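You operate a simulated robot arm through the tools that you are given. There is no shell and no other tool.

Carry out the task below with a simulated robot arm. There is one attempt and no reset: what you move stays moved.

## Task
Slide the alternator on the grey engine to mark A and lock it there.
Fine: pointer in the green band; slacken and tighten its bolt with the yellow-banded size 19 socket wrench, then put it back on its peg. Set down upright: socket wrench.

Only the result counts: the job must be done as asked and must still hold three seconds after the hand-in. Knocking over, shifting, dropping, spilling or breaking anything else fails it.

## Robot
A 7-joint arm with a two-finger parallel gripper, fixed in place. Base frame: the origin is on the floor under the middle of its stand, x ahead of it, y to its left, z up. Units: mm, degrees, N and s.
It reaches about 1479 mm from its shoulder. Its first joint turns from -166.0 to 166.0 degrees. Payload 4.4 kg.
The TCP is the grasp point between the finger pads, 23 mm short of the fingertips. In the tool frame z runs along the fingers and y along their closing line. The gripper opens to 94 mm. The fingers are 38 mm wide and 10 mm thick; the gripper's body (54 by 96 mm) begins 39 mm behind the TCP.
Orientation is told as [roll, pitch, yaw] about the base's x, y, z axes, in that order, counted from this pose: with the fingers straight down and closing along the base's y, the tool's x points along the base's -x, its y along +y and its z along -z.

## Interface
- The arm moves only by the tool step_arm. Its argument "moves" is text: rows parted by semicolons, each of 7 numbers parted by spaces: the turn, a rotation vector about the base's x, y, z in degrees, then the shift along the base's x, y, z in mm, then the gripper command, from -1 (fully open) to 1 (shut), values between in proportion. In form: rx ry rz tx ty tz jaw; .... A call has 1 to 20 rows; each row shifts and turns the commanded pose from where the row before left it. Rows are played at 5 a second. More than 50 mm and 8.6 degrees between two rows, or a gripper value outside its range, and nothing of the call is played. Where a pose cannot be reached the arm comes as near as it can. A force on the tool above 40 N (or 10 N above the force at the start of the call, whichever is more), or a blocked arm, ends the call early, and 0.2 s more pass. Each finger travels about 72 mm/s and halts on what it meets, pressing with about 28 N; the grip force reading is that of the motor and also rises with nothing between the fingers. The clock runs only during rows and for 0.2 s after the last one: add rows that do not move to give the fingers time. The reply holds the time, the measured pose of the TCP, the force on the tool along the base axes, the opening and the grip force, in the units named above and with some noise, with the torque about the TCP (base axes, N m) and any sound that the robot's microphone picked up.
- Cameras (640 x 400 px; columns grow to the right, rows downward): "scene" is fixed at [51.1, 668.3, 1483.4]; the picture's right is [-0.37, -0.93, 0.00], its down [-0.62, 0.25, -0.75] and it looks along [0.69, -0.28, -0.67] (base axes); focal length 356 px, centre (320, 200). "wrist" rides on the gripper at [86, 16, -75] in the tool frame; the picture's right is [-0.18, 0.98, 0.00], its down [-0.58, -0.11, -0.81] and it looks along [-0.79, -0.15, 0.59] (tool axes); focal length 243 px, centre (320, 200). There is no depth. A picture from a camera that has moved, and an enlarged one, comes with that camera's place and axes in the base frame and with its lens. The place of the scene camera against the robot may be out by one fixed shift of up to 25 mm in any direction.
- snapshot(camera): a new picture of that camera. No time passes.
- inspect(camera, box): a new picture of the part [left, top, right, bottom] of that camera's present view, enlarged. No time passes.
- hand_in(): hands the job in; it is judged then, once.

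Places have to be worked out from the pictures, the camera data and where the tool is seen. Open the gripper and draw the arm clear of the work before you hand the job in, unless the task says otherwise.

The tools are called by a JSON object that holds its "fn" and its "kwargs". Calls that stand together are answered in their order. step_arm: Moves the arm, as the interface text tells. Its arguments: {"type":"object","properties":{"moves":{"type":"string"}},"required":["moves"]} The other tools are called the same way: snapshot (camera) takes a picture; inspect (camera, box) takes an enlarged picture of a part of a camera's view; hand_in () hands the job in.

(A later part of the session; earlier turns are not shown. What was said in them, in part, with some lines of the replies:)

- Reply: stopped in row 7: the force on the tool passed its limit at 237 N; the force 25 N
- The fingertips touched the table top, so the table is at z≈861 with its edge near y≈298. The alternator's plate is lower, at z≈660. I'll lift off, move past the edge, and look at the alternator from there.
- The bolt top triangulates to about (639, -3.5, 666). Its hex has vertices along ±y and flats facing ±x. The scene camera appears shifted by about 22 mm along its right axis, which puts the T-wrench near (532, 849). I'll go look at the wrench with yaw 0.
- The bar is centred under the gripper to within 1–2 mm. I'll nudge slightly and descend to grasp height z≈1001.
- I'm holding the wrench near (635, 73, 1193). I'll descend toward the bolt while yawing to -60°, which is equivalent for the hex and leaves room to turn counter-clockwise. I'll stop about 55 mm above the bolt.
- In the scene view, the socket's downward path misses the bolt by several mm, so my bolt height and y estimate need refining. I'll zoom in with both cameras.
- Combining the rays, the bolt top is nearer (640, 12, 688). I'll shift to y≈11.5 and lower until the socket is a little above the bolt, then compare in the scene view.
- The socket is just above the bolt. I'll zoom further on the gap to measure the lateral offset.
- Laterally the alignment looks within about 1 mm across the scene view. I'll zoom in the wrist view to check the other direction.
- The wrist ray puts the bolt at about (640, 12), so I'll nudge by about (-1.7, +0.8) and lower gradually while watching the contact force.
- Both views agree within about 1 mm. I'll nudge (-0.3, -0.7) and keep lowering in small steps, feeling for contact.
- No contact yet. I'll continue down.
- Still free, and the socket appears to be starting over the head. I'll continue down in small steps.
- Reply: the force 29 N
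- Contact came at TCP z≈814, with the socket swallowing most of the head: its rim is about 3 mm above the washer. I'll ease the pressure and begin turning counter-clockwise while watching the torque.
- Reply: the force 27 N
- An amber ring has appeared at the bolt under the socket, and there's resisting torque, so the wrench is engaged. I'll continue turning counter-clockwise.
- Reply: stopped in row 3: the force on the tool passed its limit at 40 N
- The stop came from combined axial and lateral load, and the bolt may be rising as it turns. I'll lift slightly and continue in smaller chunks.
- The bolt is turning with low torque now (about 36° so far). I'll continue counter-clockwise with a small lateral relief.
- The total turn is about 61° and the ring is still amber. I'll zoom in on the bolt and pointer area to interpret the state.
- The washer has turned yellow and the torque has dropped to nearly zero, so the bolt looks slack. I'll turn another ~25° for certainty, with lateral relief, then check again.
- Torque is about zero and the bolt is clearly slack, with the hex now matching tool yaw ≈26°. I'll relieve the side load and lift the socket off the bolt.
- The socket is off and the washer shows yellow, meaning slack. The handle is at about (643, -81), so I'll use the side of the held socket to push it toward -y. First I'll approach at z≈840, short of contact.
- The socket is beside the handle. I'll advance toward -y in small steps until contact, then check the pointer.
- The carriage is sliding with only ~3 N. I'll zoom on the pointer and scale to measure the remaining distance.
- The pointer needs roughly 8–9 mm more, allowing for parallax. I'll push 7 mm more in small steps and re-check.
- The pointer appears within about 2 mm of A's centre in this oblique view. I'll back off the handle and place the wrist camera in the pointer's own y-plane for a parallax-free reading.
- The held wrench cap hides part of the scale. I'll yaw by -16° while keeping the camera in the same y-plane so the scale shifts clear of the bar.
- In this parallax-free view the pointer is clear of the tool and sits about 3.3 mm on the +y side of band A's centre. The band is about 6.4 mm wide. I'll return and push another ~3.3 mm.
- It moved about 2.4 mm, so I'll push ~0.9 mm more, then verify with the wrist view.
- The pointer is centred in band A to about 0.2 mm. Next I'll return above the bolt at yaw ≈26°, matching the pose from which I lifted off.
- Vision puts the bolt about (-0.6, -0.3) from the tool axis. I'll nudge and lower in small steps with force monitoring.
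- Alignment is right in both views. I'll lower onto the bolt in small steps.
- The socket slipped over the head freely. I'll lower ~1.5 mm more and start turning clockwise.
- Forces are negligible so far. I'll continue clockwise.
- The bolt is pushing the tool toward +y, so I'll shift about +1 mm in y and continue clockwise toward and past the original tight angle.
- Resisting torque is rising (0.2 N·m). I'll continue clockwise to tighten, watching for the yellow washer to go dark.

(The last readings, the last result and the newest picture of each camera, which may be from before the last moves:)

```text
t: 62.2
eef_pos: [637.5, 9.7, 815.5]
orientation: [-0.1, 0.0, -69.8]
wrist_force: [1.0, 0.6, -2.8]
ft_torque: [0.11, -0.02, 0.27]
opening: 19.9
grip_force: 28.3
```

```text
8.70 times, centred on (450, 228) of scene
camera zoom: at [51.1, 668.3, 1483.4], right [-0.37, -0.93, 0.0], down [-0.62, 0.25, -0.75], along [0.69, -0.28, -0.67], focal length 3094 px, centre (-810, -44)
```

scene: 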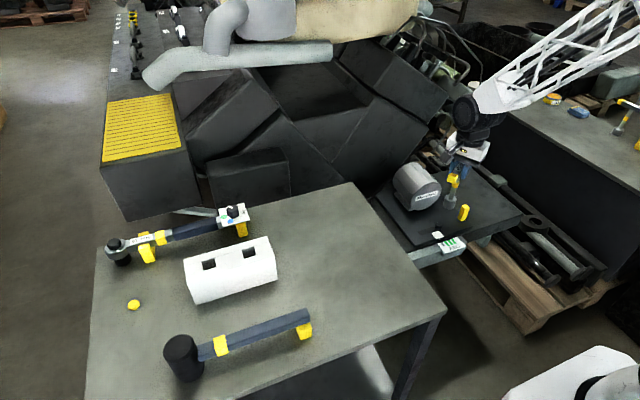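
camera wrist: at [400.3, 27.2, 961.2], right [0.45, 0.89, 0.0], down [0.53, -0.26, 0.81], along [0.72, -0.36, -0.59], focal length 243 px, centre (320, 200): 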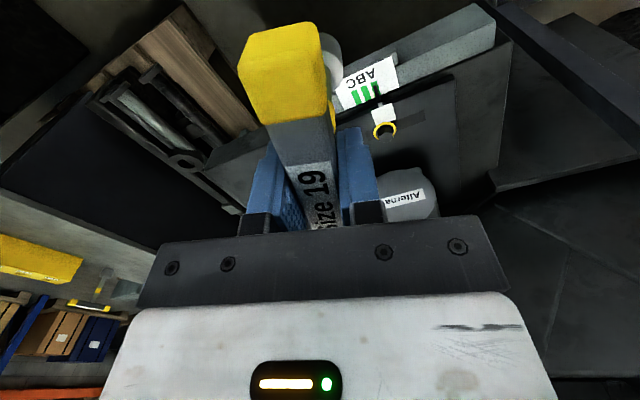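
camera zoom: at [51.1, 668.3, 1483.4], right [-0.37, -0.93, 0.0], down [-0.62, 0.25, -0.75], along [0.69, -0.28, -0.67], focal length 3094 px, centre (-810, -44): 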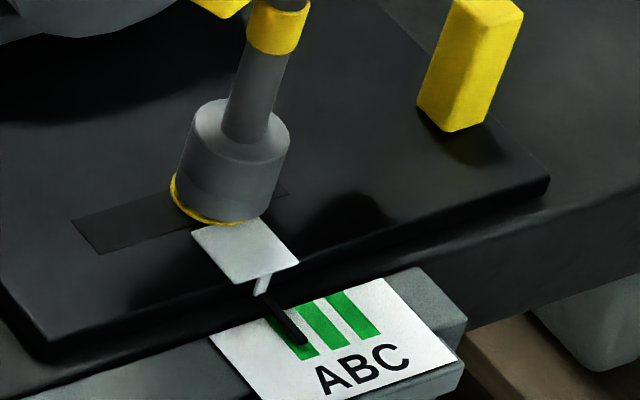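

{"fn": "step_arm", "kwargs": {"moves": "0 0 -3 0 0 0 1; 0 0 -3 0 0 0 1; 0 0 -3 0 0 0 1; 0 0 -3 0 0 0 1; 0 0 0 0 0 0 1"}}

{"fn": "inspect", "kwargs": {"camera": "scene", "box": [426, 195, 474, 241]}}

{"fn": "snapshot", "kwargs": {"camera": "wrist"}}

```text
t: 63.4
eef_pos: [638.2, 10.2, 817.5]
orientation: [-0.1, 0.0, -81.9]
wrist_force: [2.5, 6.9, -3.6]
ft_torque: [0.93, -0.32, 0.43]
opening: 20.0
grip_force: 27.7
```

```text
8.70 times, centred on (450, 218) of scene
camera zoom: at [51.1, 668.3, 1483.4], right [-0.37, -0.93, 0.0], down [-0.62, 0.25, -0.75], along [0.69, -0.28, -0.67], focal length 3094 px, centre (-810, 44)
```

zoom: 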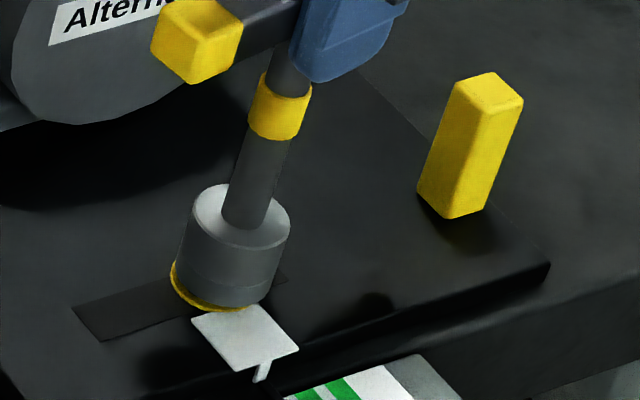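

```text
taken
camera wrist: at [642.1, 98.6, 891.8], right [1.0, -0.04, 0.0], down [-0.02, -0.59, 0.81], along [-0.03, -0.81, -0.59], focal length 243 px, centre (320, 200)
```

wrist: 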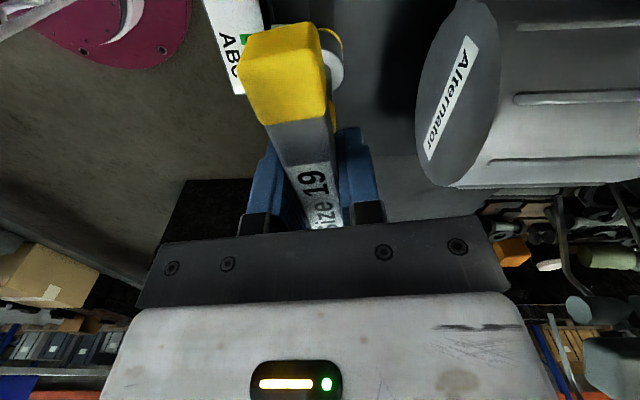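

Torque keeps rising (0.43 N·m), as expected when tightening. I'll relieve the side load and continue a little further.

{"fn": "step_arm", "kwargs": {"moves": "0 0 0 0.3 0.9 -0.3 1; 0 0 -3 0 0 0 1; 0 0 -3 0 0 0 1; 0 0 -3 0 0 0 1; 0 0 0 0 0 0 1"}}

{"fn": "inspect", "kwargs": {"camera": "scene", "box": [416, 195, 464, 241]}}

{"fn": "inspect", "kwargs": {"camera": "wrist", "box": [220, 0, 380, 240]}}

```text
t: 64.6
eef_pos: [638.1, 11.3, 815.0]
orientation: [-0.2, -0.1, -90.7]
wrist_force: [-1.1, 0.0, -3.6]
ft_torque: [0.02, -0.04, 0.5]
opening: 20.0
grip_force: 28.5
```

```text
8.70 times, centred on (440, 218) of scene
camera zoom: at [51.1, 668.3, 1483.4], right [-0.37, -0.93, 0.0], down [-0.62, 0.25, -0.75], along [0.69, -0.28, -0.67], focal length 3094 px, centre (-724, 44)
```

zoom: 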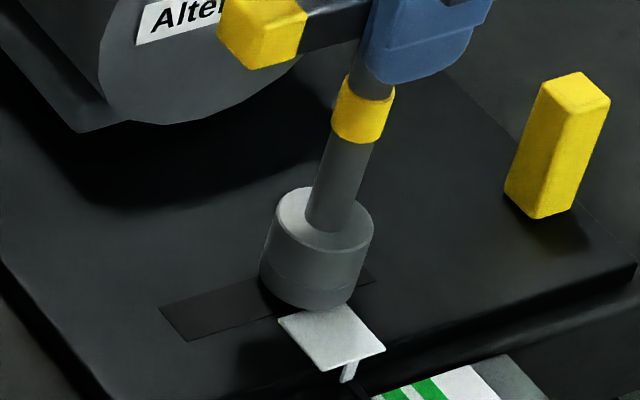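

```text
1.67 times, centred on (300, 120) of wrist
camera zoom: at [656.6, 98.3, 890.9], right [0.98, -0.2, 0.0], down [-0.12, -0.58, 0.81], along [-0.16, -0.79, -0.59], focal length 404 px, centre (353, 333)
```

zoom: 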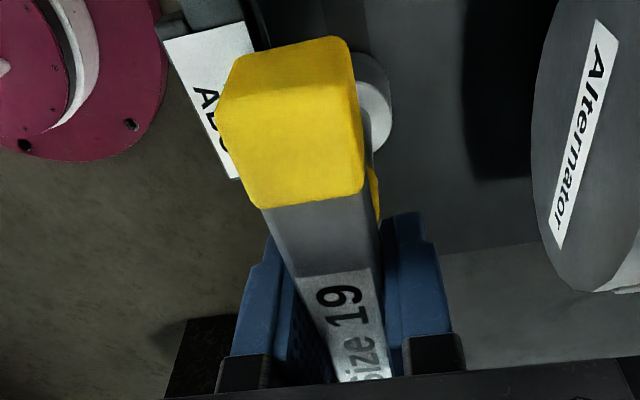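

The yellow ring has gone dark again at 0.5 N·m, so the bolt is locked. I'll add ~5° more for margin and check.

{"fn": "step_arm", "kwargs": {"moves": "0 0 -2.5 0 0 0 1; 0 0 -2.5 0 0 0 1; 0 0 0 0 0 0 1"}}

{"fn": "inspect", "kwargs": {"camera": "scene", "box": [416, 205, 480, 251]}}

```text
t: 65.4
eef_pos: [638.7, 12.8, 816.0]
orientation: [0.0, 0.0, -95.8]
wrist_force: [-0.2, -0.5, -2.6]
ft_torque: [0.02, 0.03, 0.66]
opening: 19.9
grip_force: 28.1
```

```text
8.70 times, centred on (448, 228) of scene
camera zoom: at [51.1, 668.3, 1483.4], right [-0.37, -0.93, 0.0], down [-0.62, 0.25, -0.75], along [0.69, -0.28, -0.67], focal length 3094 px, centre (-793, -44)
```

zoom: 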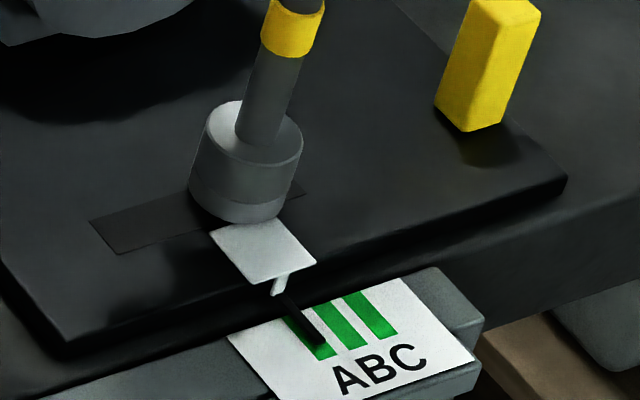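

Locked at 0.66 N·m with the ring dark and the pointer still in A. I'll unload the torsion slightly before lifting off.

{"fn": "step_arm", "kwargs": {"moves": "0 0 1.5 0 0 0 1; 0 0 0 0 0 0 1"}}

{"fn": "inspect", "kwargs": {"camera": "scene", "box": [416, 205, 480, 251]}}

```text
t: 66.0
eef_pos: [639.4, 11.9, 815.1]
orientation: [-0.1, 0.0, -94.4]
wrist_force: [1.9, -4.9, -3.6]
ft_torque: [-0.63, -0.28, 0.12]
opening: 20.1
grip_force: 28.0
```

```text
8.70 times, centred on (448, 228) of scene
camera zoom: at [51.1, 668.3, 1483.4], right [-0.37, -0.93, 0.0], down [-0.62, 0.25, -0.75], along [0.69, -0.28, -0.67], focal length 3094 px, centre (-793, -44)
```

zoom: 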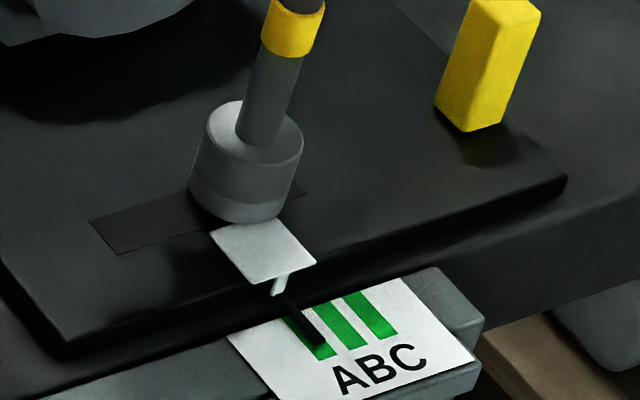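

Torque is down to 0.12 N·m. I'll relieve the side load and lift straight off.

{"fn": "step_arm", "kwargs": {"moves": "0 0 0.3 0.2 -0.5 0 1; 0 0 0 0 0 2 1; 0 0 0 0 0 4 1; 0 0 0 0 0 5 1; 0 0 0 0 0 6 1; 0 0 0 0 0 8 1; 0 0 0 0 0 10 1; 0 0 0 0 0 15 1; 0 0 0 0 0 0 1"}}

{"fn": "inspect", "kwargs": {"camera": "scene", "box": [400, 150, 500, 250]}}

{"fn": "snapshot", "kwargs": {"camera": "wrist"}}

```text
t: 68.0
eef_pos: [638.7, 11.3, 866.7]
orientation: [-0.1, 0.0, -94.0]
wrist_force: [0.4, 0.0, -3.2]
ft_torque: [0.03, -0.01, 0.0]
opening: 19.7
grip_force: 28.1
```

```text
4.00 times, centred on (450, 200) of scene
camera zoom: at [51.1, 668.3, 1483.4], right [-0.37, -0.93, 0.0], down [-0.62, 0.25, -0.75], along [0.69, -0.28, -0.67], focal length 1424 px, centre (-200, 200)
```

zoom: 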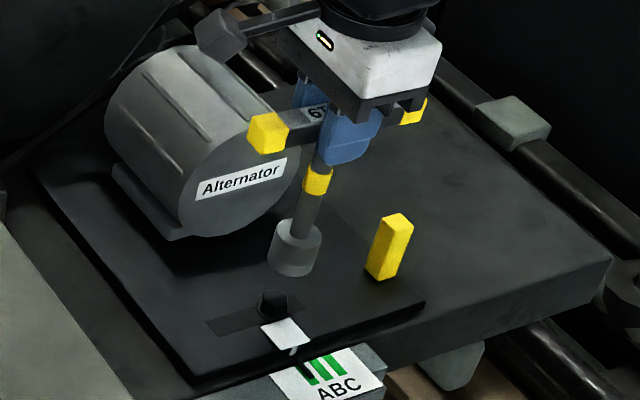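

```text
taken
camera wrist: at [661.1, 96.2, 941.6], right [0.97, -0.25, 0.0], down [-0.15, -0.57, 0.81], along [-0.2, -0.78, -0.59], focal length 243 px, centre (320, 200)
```

wrist: 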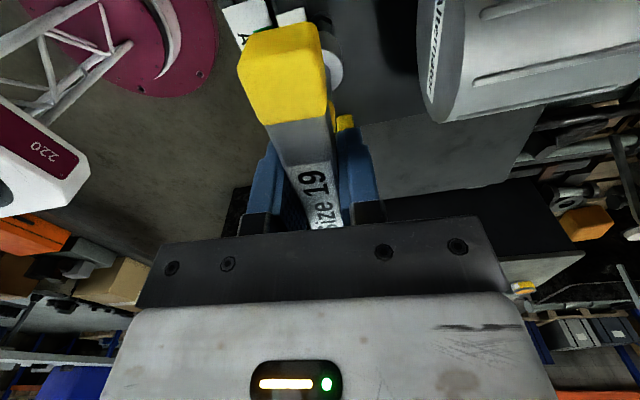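

The bolt shows dark and the pointer stays in A. I'll go to the parallax-free viewing pose to verify.

{"fn": "step_arm", "kwargs": {"moves": "0 0 0 0 0 20 1; 0 0 7.8 -16 -2.3 0 1; 0 0 7.8 -16 -2.3 0 1; 0 0 7.8 -16 -2.3 0 1; 0 0 7.8 -16 -2.3 0 1; 0 0 7.8 -16 -2.3 0 1; 0 0 7.8 -16 -2.3 0 1; 0 0 7.8 -16 -2.3 0 1; 0 0 7.8 -16 -2.3 0 1; 0 0 7.8 -16 -2.3 0 1; 0 0 7.9 -16 -2.3 0 1; 0 0 0 0 0 0 1"}}

{"fn": "inspect", "kwargs": {"camera": "wrist", "box": [350, 70, 414, 116]}}

{"fn": "inspect", "kwargs": {"camera": "wrist", "box": [360, 76, 392, 108]}}

```text
t: 70.6
eef_pos: [478.6, -11.5, 887.3]
orientation: [-0.1, 0.0, -15.7]
wrist_force: [1.0, 0.2, -3.9]
ft_torque: [0.0, 0.0, -0.01]
opening: 19.8
grip_force: 27.9
```

```text
8.70 times, centred on (382, 93) of wrist
camera zoom: at [400.4, 28.5, 961.7], right [0.44, 0.9, 0.0], down [0.53, -0.26, 0.81], along [0.72, -0.36, -0.59], focal length 2110 px, centre (-219, 1130)
```

zoom: 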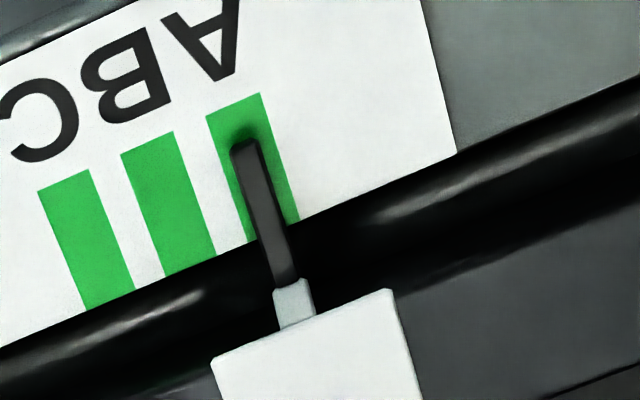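

```text
12.50 times, centred on (376, 92) of wrist
camera zoom: at [400.4, 28.5, 961.7], right [0.44, 0.9, 0.0], down [0.53, -0.26, 0.81], along [0.72, -0.36, -0.59], focal length 3033 px, centre (-380, 1550)
```

zoom: 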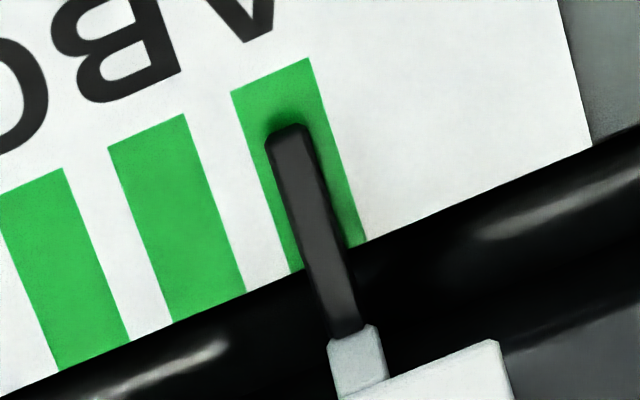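

The pointer is centred in A with the bolt tight. Before returning the wrench, I'll look closely at the peg.

{"fn": "inspect", "kwargs": {"camera": "scene", "box": [110, 285, 160, 320]}}

{"fn": "snapshot", "kwargs": {"camera": "scene"}}

```text
11.43 times, centred on (135, 302) of scene
camera zoom: at [51.1, 668.3, 1483.4], right [-0.37, -0.93, 0.0], down [-0.62, 0.25, -0.75], along [0.69, -0.28, -0.67], focal length 4067 px, centre (2434, -971)
```

zoom: 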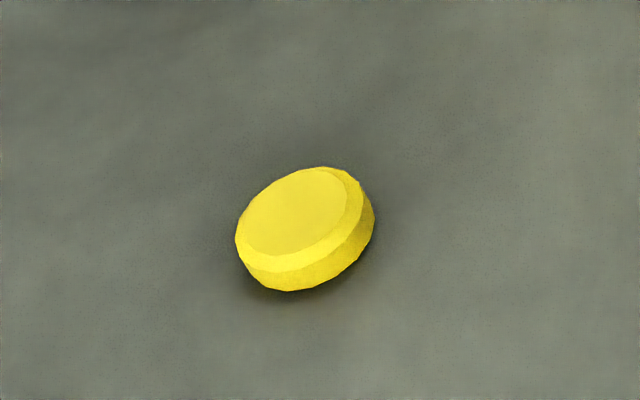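

```text
taken
```

scene: 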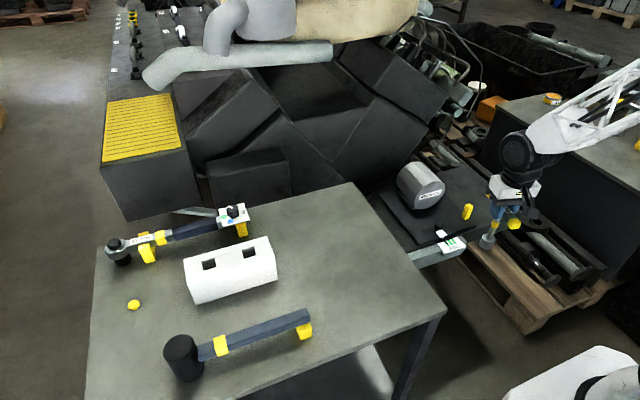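

The peg is a low, chamfered yellow disc. I'll raise the wrench and carry it back over the table to above the peg at yaw 0.

{"fn": "step_arm", "kwargs": {"moves": "0 0 0 5 5 45 1; 0 0 0 5 5 45 1; 0 0 0 5 5 45 1; 0 0 0 5 5 45 1; 0 0 0 5 10 45 1; 0 0 0 5 10 42 1; 0 0 2.2 3 48 0 1; 0 0 2.2 3 48 0 1; 0 0 2.2 3 48 0 1; 0 0 2.2 3 48 0 1; 0 0 2.2 3 48 0 1; 0 0 2.3 3 48 0 1; 0 0 2.4 3 48 0 1; 0 0 0 3 48 0 1; 0 0 0 3 48 0 1; 0 0 0 3 48 0 1; 0 0 0 3 48 0 1; 0 0 0 3 48 0 1; 0 0 0 0 0 0 1"}}

{"fn": "snapshot", "kwargs": {"camera": "scene"}}

```text
t: 74.6
eef_pos: [546.1, 604.3, 1154.5]
orientation: [-0.2, 0.0, -0.1]
wrist_force: [-0.5, -0.3, -2.9]
ft_torque: [-0.02, -0.01, -0.01]
opening: 20.1
grip_force: 28.8
```

```text
taken
```

scene: 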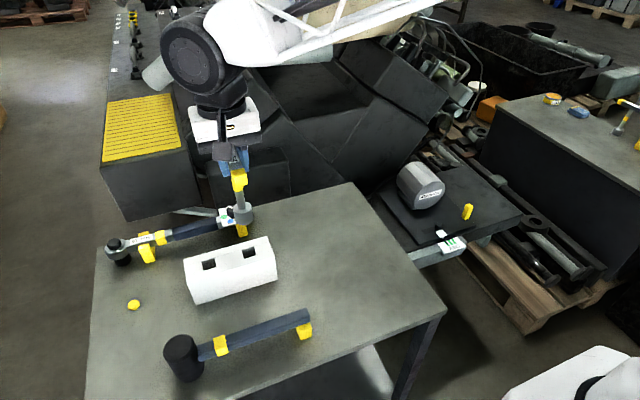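

{"fn": "step_arm", "kwargs": {"moves": "0 0 0 0.3 45 0 1; 0 0 0 0.3 45 0 1; 0 0 0 0.3 45 0 1; 0 0 0 0.3 45 0 1; 0 0 0 0.3 45 0 1; 0 0 0.1 0 21 0 1; 0 0 0 0 0 -30 1; 0 0 0 0 0 -30 1; 0 0 0 0 0 -30 1; 0 0 0 0 0 0 1"}}

{"fn": "inspect", "kwargs": {"camera": "scene", "box": [90, 250, 170, 320]}}

{"fn": "snapshot", "kwargs": {"camera": "wrist"}}

```text
t: 76.8
eef_pos: [548.7, 852.3, 1063.0]
orientation: [0.0, 0.1, 0.1]
wrist_force: [-0.1, -0.4, -3.3]
ft_torque: [-0.03, 0.0, -0.02]
opening: 19.9
grip_force: 27.6
```

```text
5.71 times, centred on (130, 285) of scene
camera zoom: at [51.1, 668.3, 1483.4], right [-0.37, -0.93, 0.0], down [-0.62, 0.25, -0.75], along [0.69, -0.28, -0.67], focal length 2034 px, centre (1406, -286)
```

zoom: 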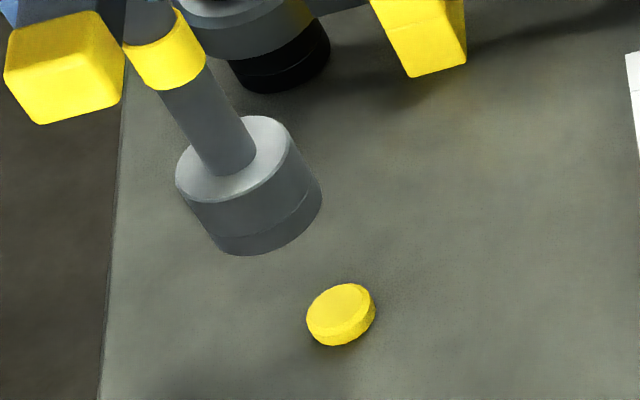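

```text
taken
camera wrist: at [462.1, 869.4, 1137.9], right [0.18, 0.98, 0.0], down [0.58, -0.11, 0.81], along [0.79, -0.15, -0.59], focal length 243 px, centre (320, 200)
```

wrist: 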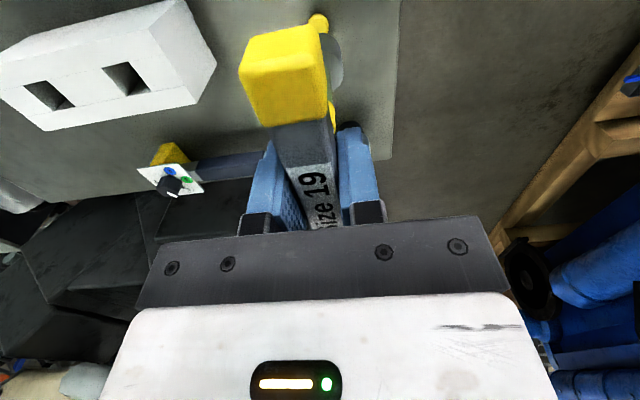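

I need to fine-align over the peg. I'll zoom in on the socket bottom and the peg.

{"fn": "inspect", "kwargs": {"camera": "scene", "box": [108, 265, 156, 313]}}

{"fn": "inspect", "kwargs": {"camera": "wrist", "box": [220, 0, 380, 130]}}

```text
8.33 times, centred on (132, 289) of scene
camera zoom: at [51.1, 668.3, 1483.4], right [-0.37, -0.93, 0.0], down [-0.62, 0.25, -0.75], along [0.69, -0.28, -0.67], focal length 2966 px, centre (1887, -542)
```

zoom: 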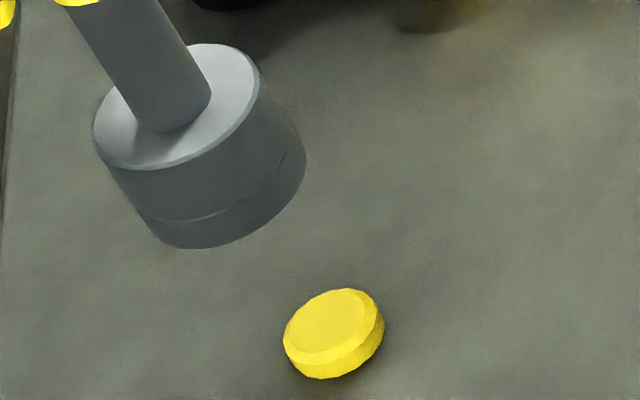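

```text
3.08 times, centred on (300, 65) of wrist
camera zoom: at [462.1, 869.4, 1137.9], right [0.18, 0.98, 0.0], down [0.58, -0.11, 0.81], along [0.79, -0.15, -0.59], focal length 746 px, centre (382, 615)
```

zoom: 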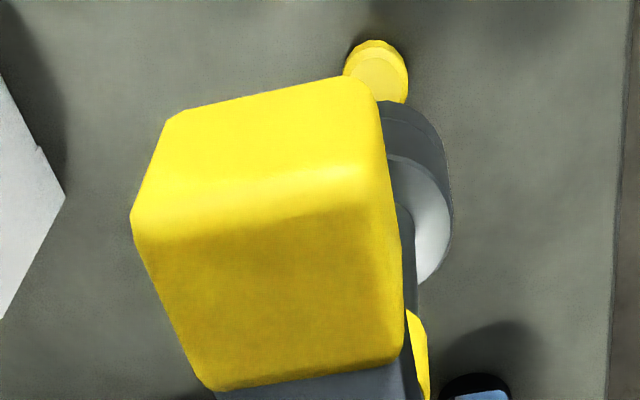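

{"fn": "inspect", "kwargs": {"camera": "wrist", "box": [320, 10, 376, 80]}}

{"fn": "inspect", "kwargs": {"camera": "wrist", "box": [230, 100, 390, 230]}}

```text
5.71 times, centred on (348, 45) of wrist
camera zoom: at [462.1, 869.4, 1137.9], right [0.18, 0.98, 0.0], down [0.58, -0.11, 0.81], along [0.79, -0.15, -0.59], focal length 1386 px, centre (160, 1086)
```

zoom: 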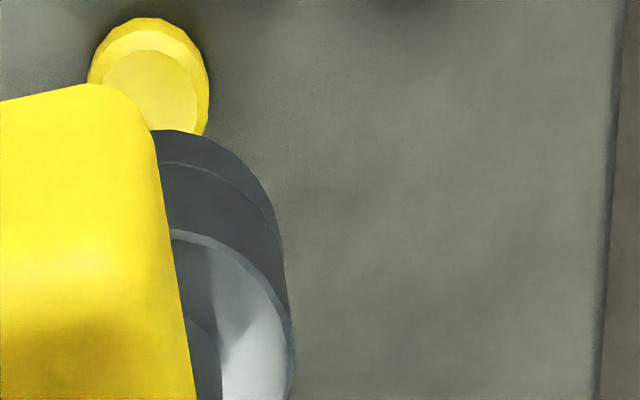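

```text
3.08 times, centred on (310, 165) of wrist
camera zoom: at [462.1, 869.4, 1137.9], right [0.18, 0.98, 0.0], down [0.58, -0.11, 0.81], along [0.79, -0.15, -0.59], focal length 746 px, centre (351, 308)
```

zoom: 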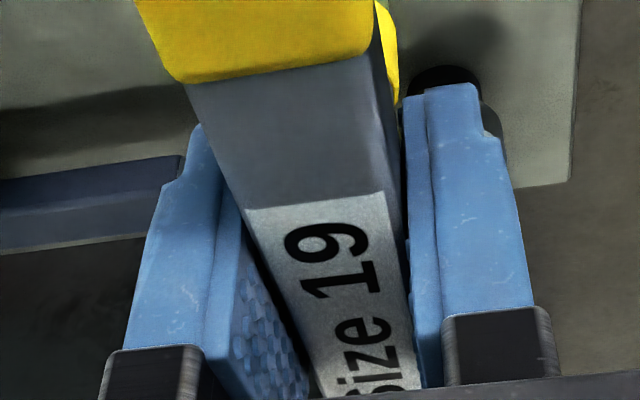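

Estimates agree that I need roughly (-1.8, -3.0). I'll apply that, lower to ~10 mm above the peg, and re-measure.

{"fn": "step_arm", "kwargs": {"moves": "0 0 0 -1.8 -3 0 1; 0 0 0 0 0 -15 1; 0 0 0 0 0 -15 1; 0 0 0 0 0 -10 1; 0 0 0 0 0 0 1"}}

{"fn": "inspect", "kwargs": {"camera": "scene", "box": [108, 275, 156, 323]}}

{"fn": "inspect", "kwargs": {"camera": "wrist", "box": [310, 5, 366, 40]}}

```text
t: 78.0
eef_pos: [544.1, 848.9, 1022.6]
orientation: [-0.1, 0.0, 0.0]
wrist_force: [1.1, 1.4, -2.8]
ft_torque: [0.0, 0.01, -0.01]
opening: 19.8
grip_force: 27.6
```

```text
8.33 times, centred on (132, 299) of scene
camera zoom: at [51.1, 668.3, 1483.4], right [-0.37, -0.93, 0.0], down [-0.62, 0.25, -0.75], along [0.69, -0.28, -0.67], focal length 2966 px, centre (1887, -625)
```

zoom: 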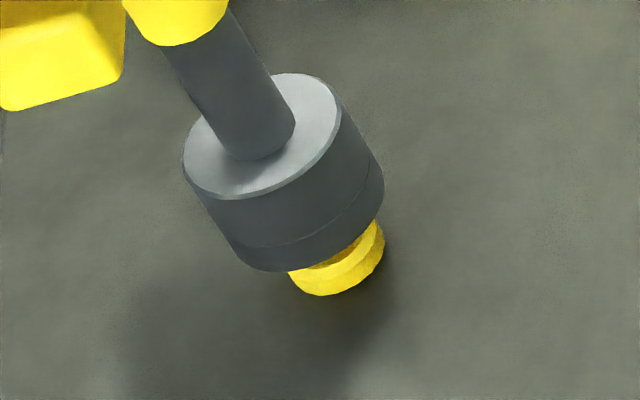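

```text
11.43 times, centred on (338, 22) of wrist
camera zoom: at [458.2, 865.5, 1098.2], right [0.18, 0.98, 0.0], down [0.58, -0.11, 0.81], along [0.79, -0.15, -0.59], focal length 2773 px, centre (114, 2229)
```

zoom: 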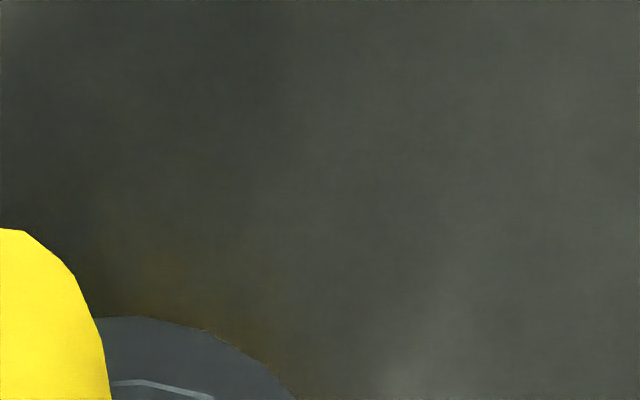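

Both references say I overshot. The correction needed is about (+2.0, +0.85), so I'll apply it and re-check.

{"fn": "step_arm", "kwargs": {"moves": "0 0 0 2 0.85 0 1; 0 0 0 0 0 0 1; 0 0 0 0 0 0 1"}}

{"fn": "inspect", "kwargs": {"camera": "scene", "box": [108, 275, 156, 323]}}

{"fn": "inspect", "kwargs": {"camera": "wrist", "box": [310, 10, 366, 60]}}

```text
t: 78.8
eef_pos: [545.5, 848.0, 1023.1]
orientation: [-0.1, 0.0, 0.0]
wrist_force: [0.0, 0.8, -3.3]
ft_torque: [-0.02, 0.02, 0.01]
opening: 19.9
grip_force: 28.2
```

```text
8.33 times, centred on (132, 299) of scene
camera zoom: at [51.1, 668.3, 1483.4], right [-0.37, -0.93, 0.0], down [-0.62, 0.25, -0.75], along [0.69, -0.28, -0.67], focal length 2966 px, centre (1887, -625)
```

zoom: 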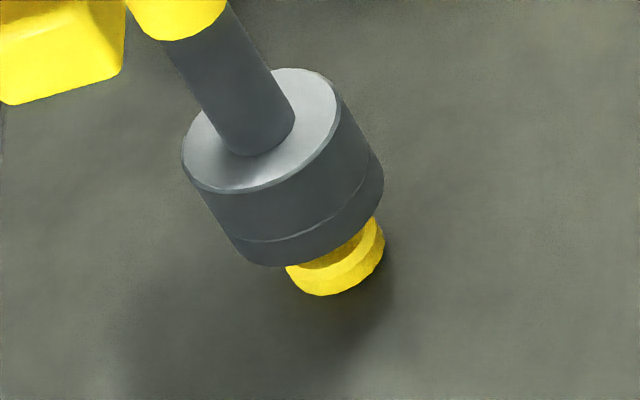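

```text
8.00 times, centred on (338, 35) of wrist
camera zoom: at [460.0, 865.6, 1097.9], right [0.18, 0.98, 0.0], down [0.58, -0.11, 0.81], along [0.79, -0.15, -0.59], focal length 1941 px, centre (176, 1520)
```

zoom: 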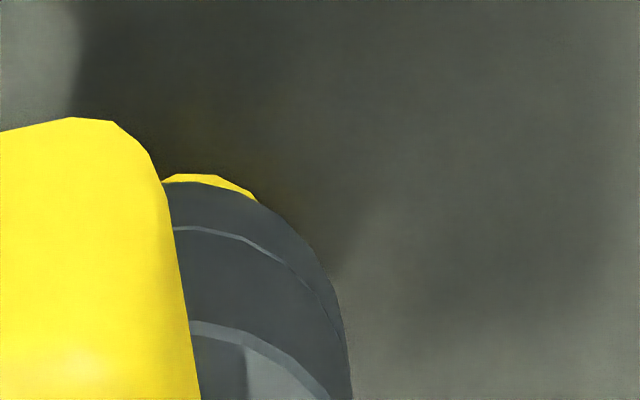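

The peg is about 7 mm tall with a generous chamfer. The combined estimates call for about (+1.7, +0.9) more, so I'll apply that and lower slowly with force monitoring.

{"fn": "step_arm", "kwargs": {"moves": "0 0 0 1.7 0.9 0 1; 0 0 0 0 0 -4 1; 0 0 0 0 0 -3 1; 0 0 0 0 0 0 1"}}

{"fn": "inspect", "kwargs": {"camera": "scene", "box": [108, 275, 156, 323]}}

{"fn": "inspect", "kwargs": {"camera": "wrist", "box": [310, 10, 366, 60]}}

```text
t: 79.8
eef_pos: [549.4, 849.5, 1017.2]
orientation: [-0.1, 0.1, 0.1]
wrist_force: [-0.2, 0.6, -3.0]
ft_torque: [-0.02, -0.02, 0.01]
opening: 20.1
grip_force: 28.2
```

```text
8.33 times, centred on (132, 299) of scene
camera zoom: at [51.1, 668.3, 1483.4], right [-0.37, -0.93, 0.0], down [-0.62, 0.25, -0.75], along [0.69, -0.28, -0.67], focal length 2966 px, centre (1887, -625)
```

zoom: 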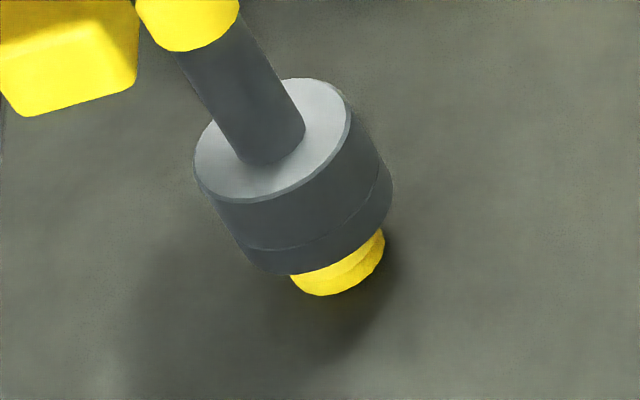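

```text
8.00 times, centred on (338, 35) of wrist
camera zoom: at [462.4, 865.8, 1090.9], right [0.18, 0.98, 0.0], down [0.58, -0.11, 0.81], along [0.79, -0.15, -0.59], focal length 1941 px, centre (176, 1520)
```

zoom: 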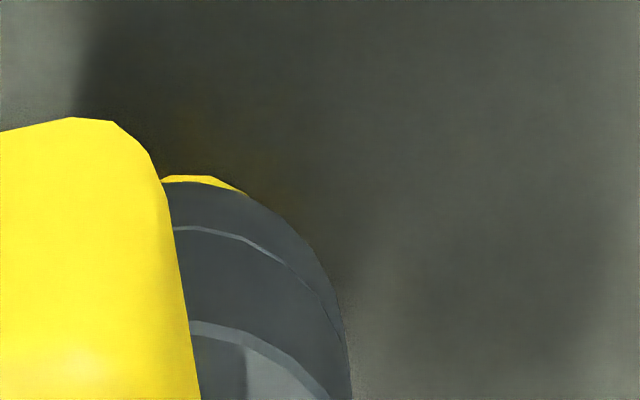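

Nearly centred; I'll correct (+0.2, +1.1) and continue down gently.

{"fn": "step_arm", "kwargs": {"moves": "0 0 0 0.2 1.3 0 1; 0 0 0 0 0 -3 1; 0 0 0 0 0 -3 1; 0 0 0 0 0 0 1"}}

{"fn": "inspect", "kwargs": {"camera": "scene", "box": [108, 275, 156, 323]}}

{"fn": "inspect", "kwargs": {"camera": "wrist", "box": [310, 10, 366, 60]}}

```text
t: 80.8
eef_pos: [548.6, 850.7, 1010.1]
orientation: [-0.1, 0.0, 0.0]
wrist_force: [-0.1, 0.6, -3.5]
ft_torque: [0.02, 0.02, -0.03]
opening: 19.9
grip_force: 27.9
```

```text
8.33 times, centred on (132, 299) of scene
camera zoom: at [51.1, 668.3, 1483.4], right [-0.37, -0.93, 0.0], down [-0.62, 0.25, -0.75], along [0.69, -0.28, -0.67], focal length 2966 px, centre (1887, -625)
```

zoom: 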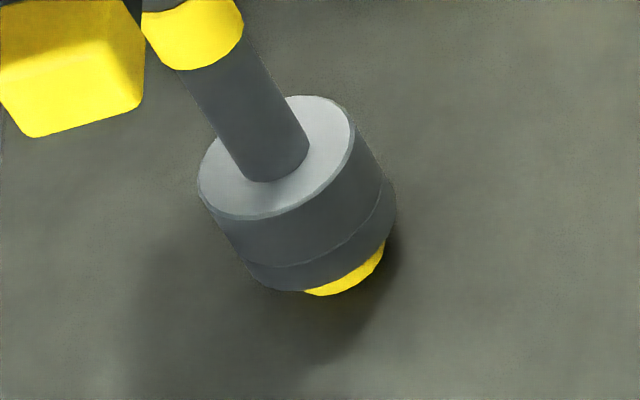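

```text
8.00 times, centred on (338, 35) of wrist
camera zoom: at [462.7, 867.1, 1084.3], right [0.18, 0.98, 0.0], down [0.58, -0.11, 0.81], along [0.79, -0.15, -0.59], focal length 1941 px, centre (176, 1520)
```

zoom: 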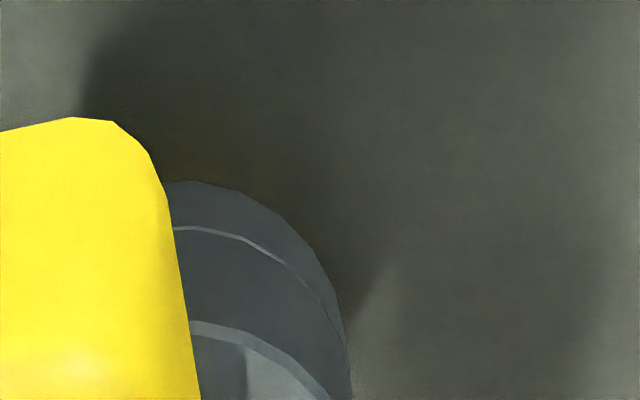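

Well centred now. I'll keep lowering in small steps toward the seated height (TCP z ≈ 999).

{"fn": "step_arm", "kwargs": {"moves": "0 0 0 0 0 -2 1; 0 0 0 0 0 -2 1; 0 0 0 0 0 -1.5 1; 0 0 0 0 0 0 1"}}

{"fn": "inspect", "kwargs": {"camera": "scene", "box": [108, 275, 156, 323]}}

{"fn": "inspect", "kwargs": {"camera": "wrist", "box": [310, 10, 366, 60]}}

```text
t: 81.8
eef_pos: [548.0, 849.7, 1004.0]
orientation: [-0.1, -0.1, 0.1]
wrist_force: [0.7, 0.9, -4.0]
ft_torque: [-0.02, -0.01, -0.01]
opening: 20.0
grip_force: 27.9
```

```text
8.33 times, centred on (132, 299) of scene
camera zoom: at [51.1, 668.3, 1483.4], right [-0.37, -0.93, 0.0], down [-0.62, 0.25, -0.75], along [0.69, -0.28, -0.67], focal length 2966 px, centre (1887, -625)
```

zoom: 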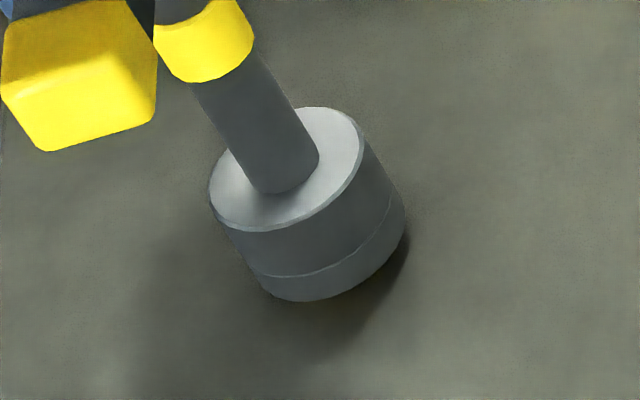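

```text
8.00 times, centred on (338, 35) of wrist
camera zoom: at [462.6, 866.6, 1079.5], right [0.18, 0.98, 0.0], down [0.58, -0.11, 0.81], along [0.79, -0.15, -0.59], focal length 1941 px, centre (176, 1520)
```

zoom: 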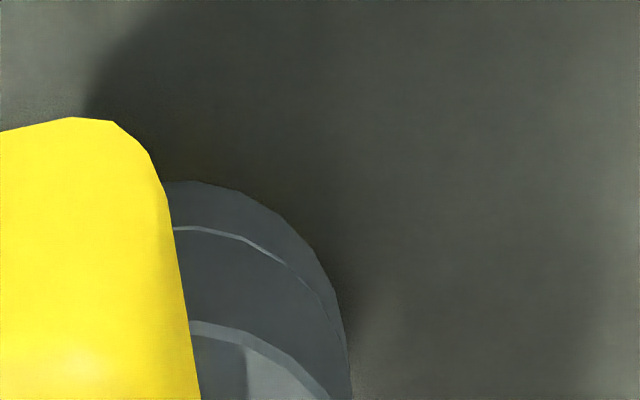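

The socket is now passing over the peg with no contact force. I'll continue to the seat.

{"fn": "step_arm", "kwargs": {"moves": "0 0 0 0 0 -1.5 1; 0 0 0 0 0 -1.5 1; 0 0 0 0 0 -1 1; 0 0 0 0 0 0 1"}}

{"fn": "inspect", "kwargs": {"camera": "scene", "box": [108, 275, 156, 323]}}

{"fn": "inspect", "kwargs": {"camera": "wrist", "box": [310, 10, 366, 60]}}

```text
t: 82.8
eef_pos: [547.4, 850.7, 998.6]
orientation: [-0.1, 0.0, 0.0]
wrist_force: [0.3, -0.1, -3.1]
ft_torque: [0.0, 0.02, -0.02]
opening: 20.1
grip_force: 27.9
```

```text
8.33 times, centred on (132, 299) of scene
camera zoom: at [51.1, 668.3, 1483.4], right [-0.37, -0.93, 0.0], down [-0.62, 0.25, -0.75], along [0.69, -0.28, -0.67], focal length 2966 px, centre (1887, -625)
```

zoom: 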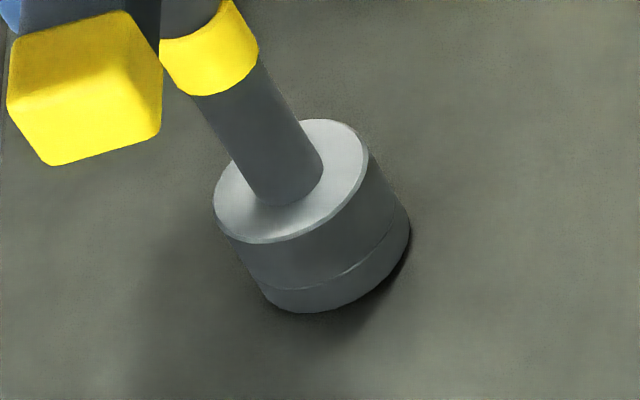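

```text
8.00 times, centred on (338, 35) of wrist
camera zoom: at [462.4, 867.1, 1075.1], right [0.18, 0.98, 0.0], down [0.58, -0.11, 0.81], along [0.79, -0.15, -0.59], focal length 1941 px, centre (176, 1520)
```

zoom: 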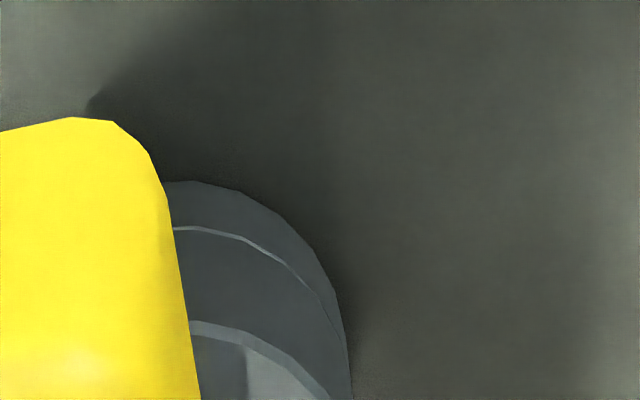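

{"fn": "step_arm", "kwargs": {"moves": "0 0 0 0 0 -0.7 1; 0 0 0 0 0 -0.7 1; 0 0 0 0 0 0 1"}}

{"fn": "inspect", "kwargs": {"camera": "scene", "box": [108, 275, 156, 323]}}

```text
t: 83.6
eef_pos: [548.9, 850.8, 997.8]
orientation: [-0.1, 0.0, 0.0]
wrist_force: [0.4, 1.0, -3.5]
ft_torque: [-0.02, 0.01, 0.02]
opening: 19.7
grip_force: 28.1
```

```text
8.33 times, centred on (132, 299) of scene
camera zoom: at [51.1, 668.3, 1483.4], right [-0.37, -0.93, 0.0], down [-0.62, 0.25, -0.75], along [0.69, -0.28, -0.67], focal length 2966 px, centre (1887, -625)
```

zoom: 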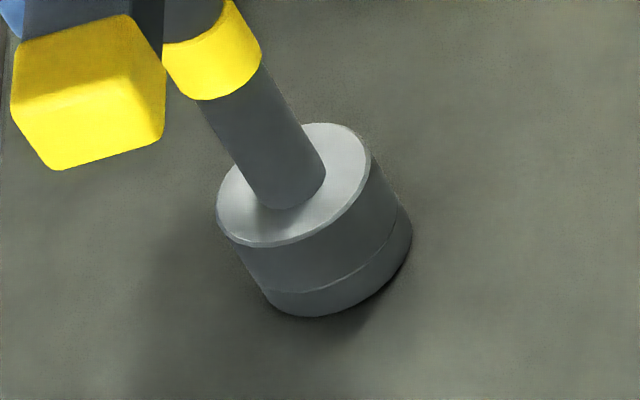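

{"fn": "step_arm", "kwargs": {"moves": "0 0 0 0 0 -0.7 1; 0 0 0 0 0 -0.7 1; 0 0 0 0 0 0 1"}}

{"fn": "inspect", "kwargs": {"camera": "scene", "box": [108, 275, 156, 323]}}

```text
t: 84.4
eef_pos: [548.2, 850.1, 997.0]
orientation: [0.0, -0.1, -0.1]
wrist_force: [-3.2, 1.8, 5.8]
ft_torque: [0.12, 0.27, 0.05]
opening: 19.9
grip_force: 27.8
```

```text
8.33 times, centred on (132, 299) of scene
camera zoom: at [51.1, 668.3, 1483.4], right [-0.37, -0.93, 0.0], down [-0.62, 0.25, -0.75], along [0.69, -0.28, -0.67], focal length 2966 px, centre (1887, -625)
```

zoom: 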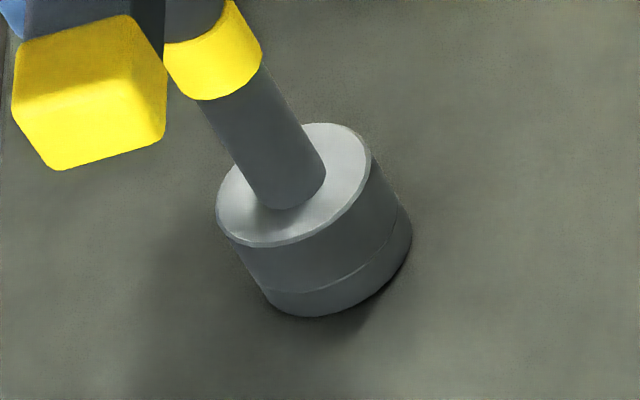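

Contact felt (Fz +5.8 N) at the seated height, and the image matches the original seated view. I'll ease the preload slightly and open the gripper a little.

{"fn": "step_arm", "kwargs": {"moves": "0 0 0 0 0 0.4 1; 0 0 0 0 0 0 0.5; 0 0 0 0 0 0 0.45; 0 0 0 0 0 0 0.4; 0 0 0 0 0 0 0.4"}}

{"fn": "inspect", "kwargs": {"camera": "scene", "box": [70, 220, 170, 320]}}

{"fn": "snapshot", "kwargs": {"camera": "wrist"}}

```text
t: 85.6
eef_pos: [548.3, 850.8, 999.2]
orientation: [0.0, 0.1, 0.0]
wrist_force: [1.1, 0.5, 0.8]
ft_torque: [0.02, 0.0, 0.01]
opening: 28.4
grip_force: 0.0
```

```text
4.00 times, centred on (120, 270) of scene
camera zoom: at [51.1, 668.3, 1483.4], right [-0.37, -0.93, 0.0], down [-0.62, 0.25, -0.75], along [0.69, -0.28, -0.67], focal length 1424 px, centre (1120, -80)
```

zoom: 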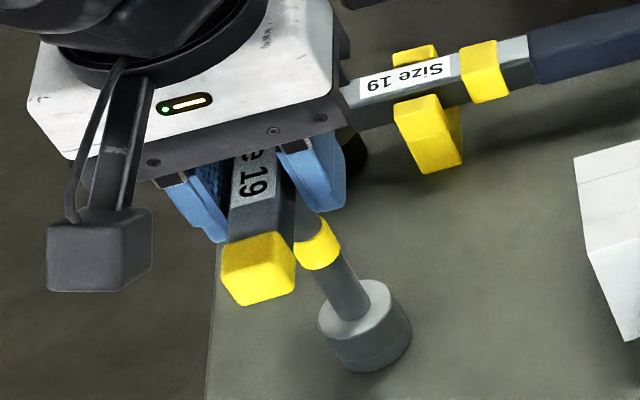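

```text
taken
camera wrist: at [462.3, 867.0, 1073.3], right [0.18, 0.98, 0.0], down [0.58, -0.11, 0.81], along [0.79, -0.15, -0.59], focal length 243 px, centre (320, 200)
```

wrist: 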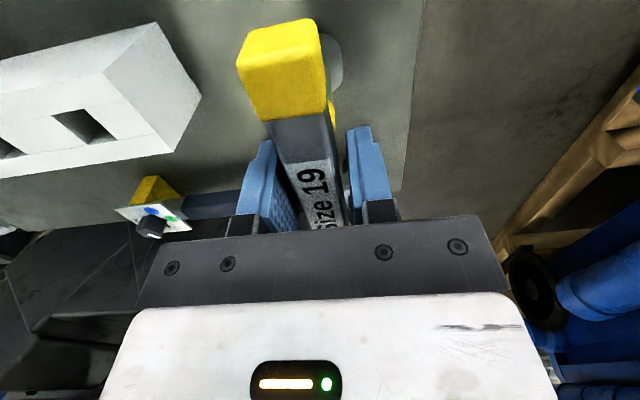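

The wrench stands freely upright. I'll open fully and lift straight up.

{"fn": "step_arm", "kwargs": {"moves": "0 0 0 0 0 0 0; 0 0 0 0 0 0 -0.5; 0 0 0 0 0 0 -1; 0 0 0 0 0 0 -1; 0 0 0 0 0 15 -1; 0 0 0 0 0 25 -1; 0 0 0 0 0 35 -1; 0 0 0 0 0 40 -1; 0 0 0 0 0 40 -1; 0 0 0 0 0 0 -1"}}

{"fn": "inspect", "kwargs": {"camera": "scene", "box": [70, 220, 170, 320]}}

{"fn": "snapshot", "kwargs": {"camera": "wrist"}}

{"fn": "snapshot", "kwargs": {"camera": "scene"}}

```text
t: 87.8
eef_pos: [547.5, 852.4, 1156.4]
orientation: [-0.1, -0.1, 0.0]
wrist_force: [-0.7, -0.9, -0.5]
ft_torque: [-0.01, 0.0, 0.02]
opening: 94.0
grip_force: 0.0
```

```text
4.00 times, centred on (120, 270) of scene
camera zoom: at [51.1, 668.3, 1483.4], right [-0.37, -0.93, 0.0], down [-0.62, 0.25, -0.75], along [0.69, -0.28, -0.67], focal length 1424 px, centre (1120, -80)
```

zoom: 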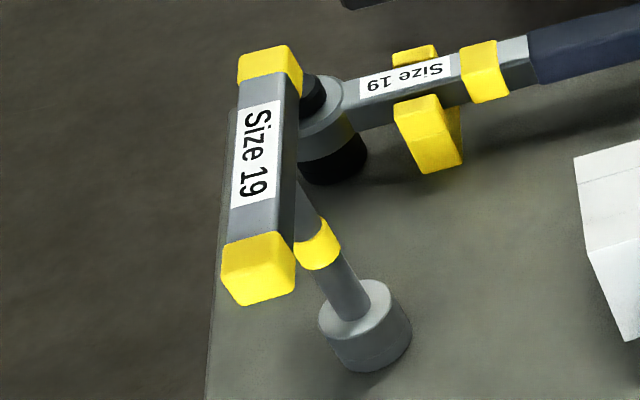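

```text
taken
camera wrist: at [461.8, 868.5, 1230.5], right [0.18, 0.98, 0.0], down [0.58, -0.11, 0.81], along [0.79, -0.15, -0.59], focal length 243 px, centre (320, 200)
```

wrist: 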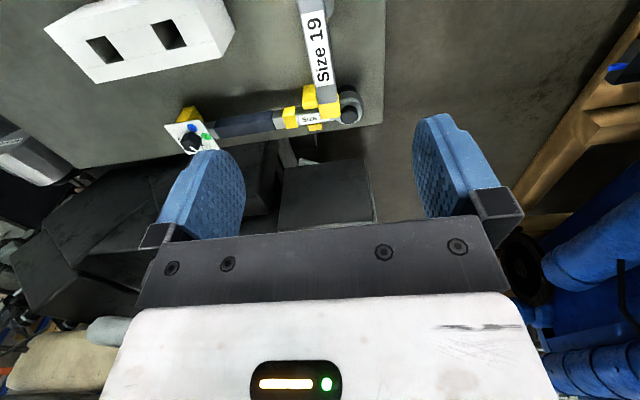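

```text
taken
```

scene: 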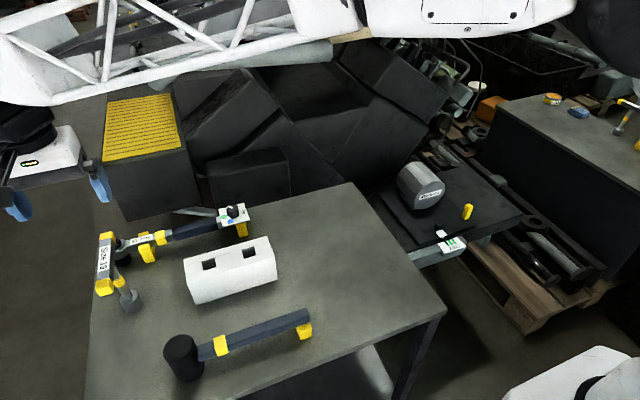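

The wrench is standing on its peg. I'll check the seating, the bolt/pointer state, and the rest of the table in zoom.

{"fn": "inspect", "kwargs": {"camera": "scene", "box": [108, 275, 156, 323]}}

{"fn": "inspect", "kwargs": {"camera": "scene", "box": [414, 210, 478, 250]}}

{"fn": "inspect", "kwargs": {"camera": "scene", "box": [80, 200, 330, 380]}}

```text
8.33 times, centred on (132, 299) of scene
camera zoom: at [51.1, 668.3, 1483.4], right [-0.37, -0.93, 0.0], down [-0.62, 0.25, -0.75], along [0.69, -0.28, -0.67], focal length 2966 px, centre (1887, -625)
```

zoom: 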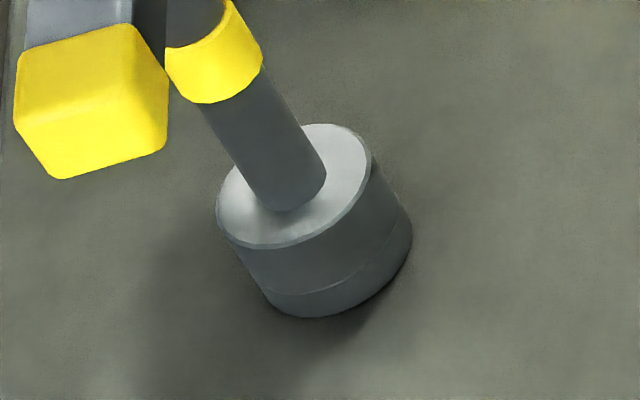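

```text
10.00 times, centred on (446, 230) of scene
camera zoom: at [51.1, 668.3, 1483.4], right [-0.37, -0.93, 0.0], down [-0.62, 0.25, -0.75], along [0.69, -0.28, -0.67], focal length 3559 px, centre (-940, -100)
```

zoom: 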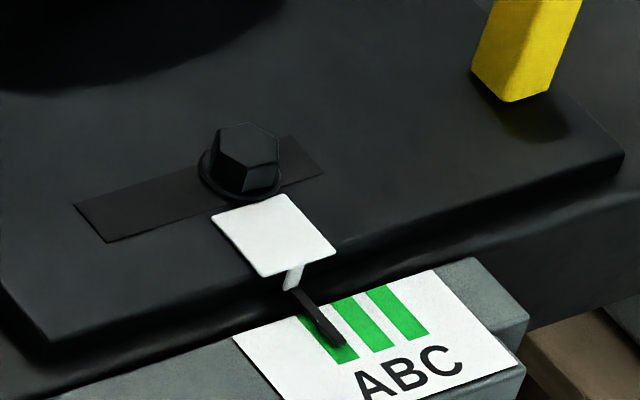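

```text
2.22 times, centred on (205, 290) of scene
camera zoom: at [51.1, 668.3, 1483.4], right [-0.37, -0.93, 0.0], down [-0.62, 0.25, -0.75], along [0.69, -0.28, -0.67], focal length 791 px, centre (576, 0)
```

zoom: 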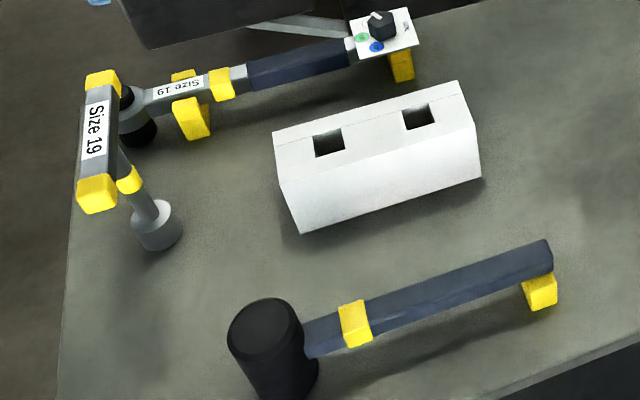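

All is in order: the bolt is dark and locked, the pointer is in A, the wrench is seated upright, and nothing else has moved. I'll draw the arm clear, back toward its starting pose.

{"fn": "step_arm", "kwargs": {"moves": "0 0 0 0 0 30 -1; 0 0 0 8 -46 0 -1; 0 0 0 8 -46 0 -1; 0 0 0 8 -46 0 -1; 0 0 0 8 -46 0 -1; 0 0 0 8 -46 0 -1; 0 0 0 8 -46 0 -1; 0 0 0 8 -46 0 -1; 0 0 0 8 -46 0 -1; 0 0 0 8 -46 0 -1; 0 0 0 8 -46 0 -1; 0 0 0 8 -46 0 -1; 0 0 0 8 -46 0 -1; 0 0 0 0 0 0 -1; 0 0 0 0 0 0 -1"}}

{"fn": "snapshot", "kwargs": {"camera": "scene"}}

{"fn": "inspect", "kwargs": {"camera": "scene", "box": [70, 220, 170, 320]}}

```text
t: 91.0
eef_pos: [644.9, 298.5, 1181.7]
orientation: [0.0, 0.1, 0.0]
wrist_force: [-0.7, -0.4, 0.9]
ft_torque: [0.02, -0.01, -0.01]
opening: 93.9
grip_force: 0.0
```

```text
taken
```

scene: 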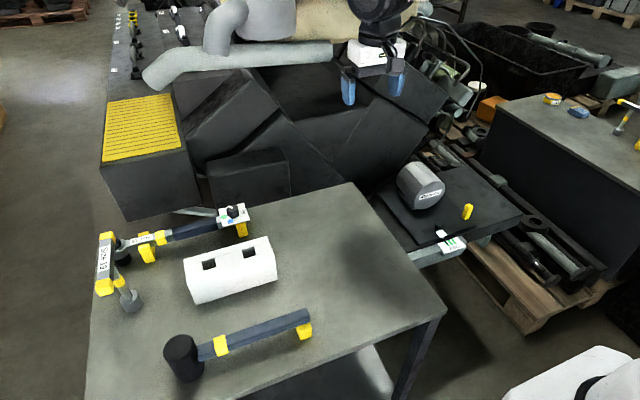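

```text
4.00 times, centred on (120, 270) of scene
camera zoom: at [51.1, 668.3, 1483.4], right [-0.37, -0.93, 0.0], down [-0.62, 0.25, -0.75], along [0.69, -0.28, -0.67], focal length 1424 px, centre (1120, -80)
```

zoom: 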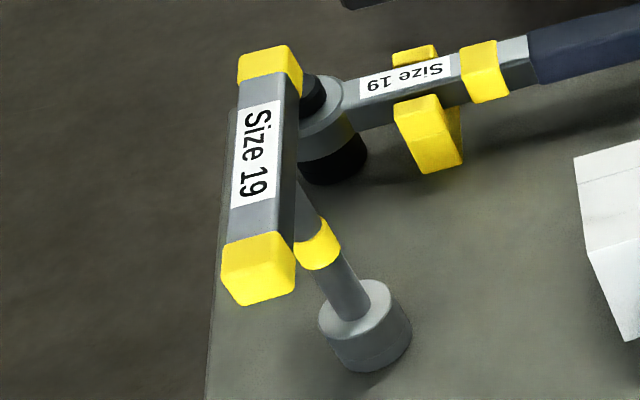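

The arm is clear and the gripper open. The wrench stands upright on its peg, the bolt is locked and the pointer is in A's green band, so I'm handing the job in.

{"fn": "hand_in", "kwargs": {}}

```text
The job is handed in.
```

The job is handed in. The alternator is at mark A with its bolt tightened, and the wrench is back on its peg.

- **Pointer:** It sits within about 0.3 mm of the centre of A's green band. I checked this in a view without parallax after tightening.
- **Bolt:** I slackened it and then tightened it to about 0.66 N·m. The washer ring, which turned yellow while the bolt was loose, went dark again.
- **Wrench:** There were two yellow-banded size 19 wrenches. I used the T-handle one because it was the one on a peg. It is standing upright on that peg again.
- **Sliding method:** I pushed the alternator's yellow handle with the side of the held socket rather than gripping it. It moved easily, with about 4 N.

Early on I lowered the gripper onto the table edge, and the arm stopped at 237 N. The later views show no damage and nothing out of place.
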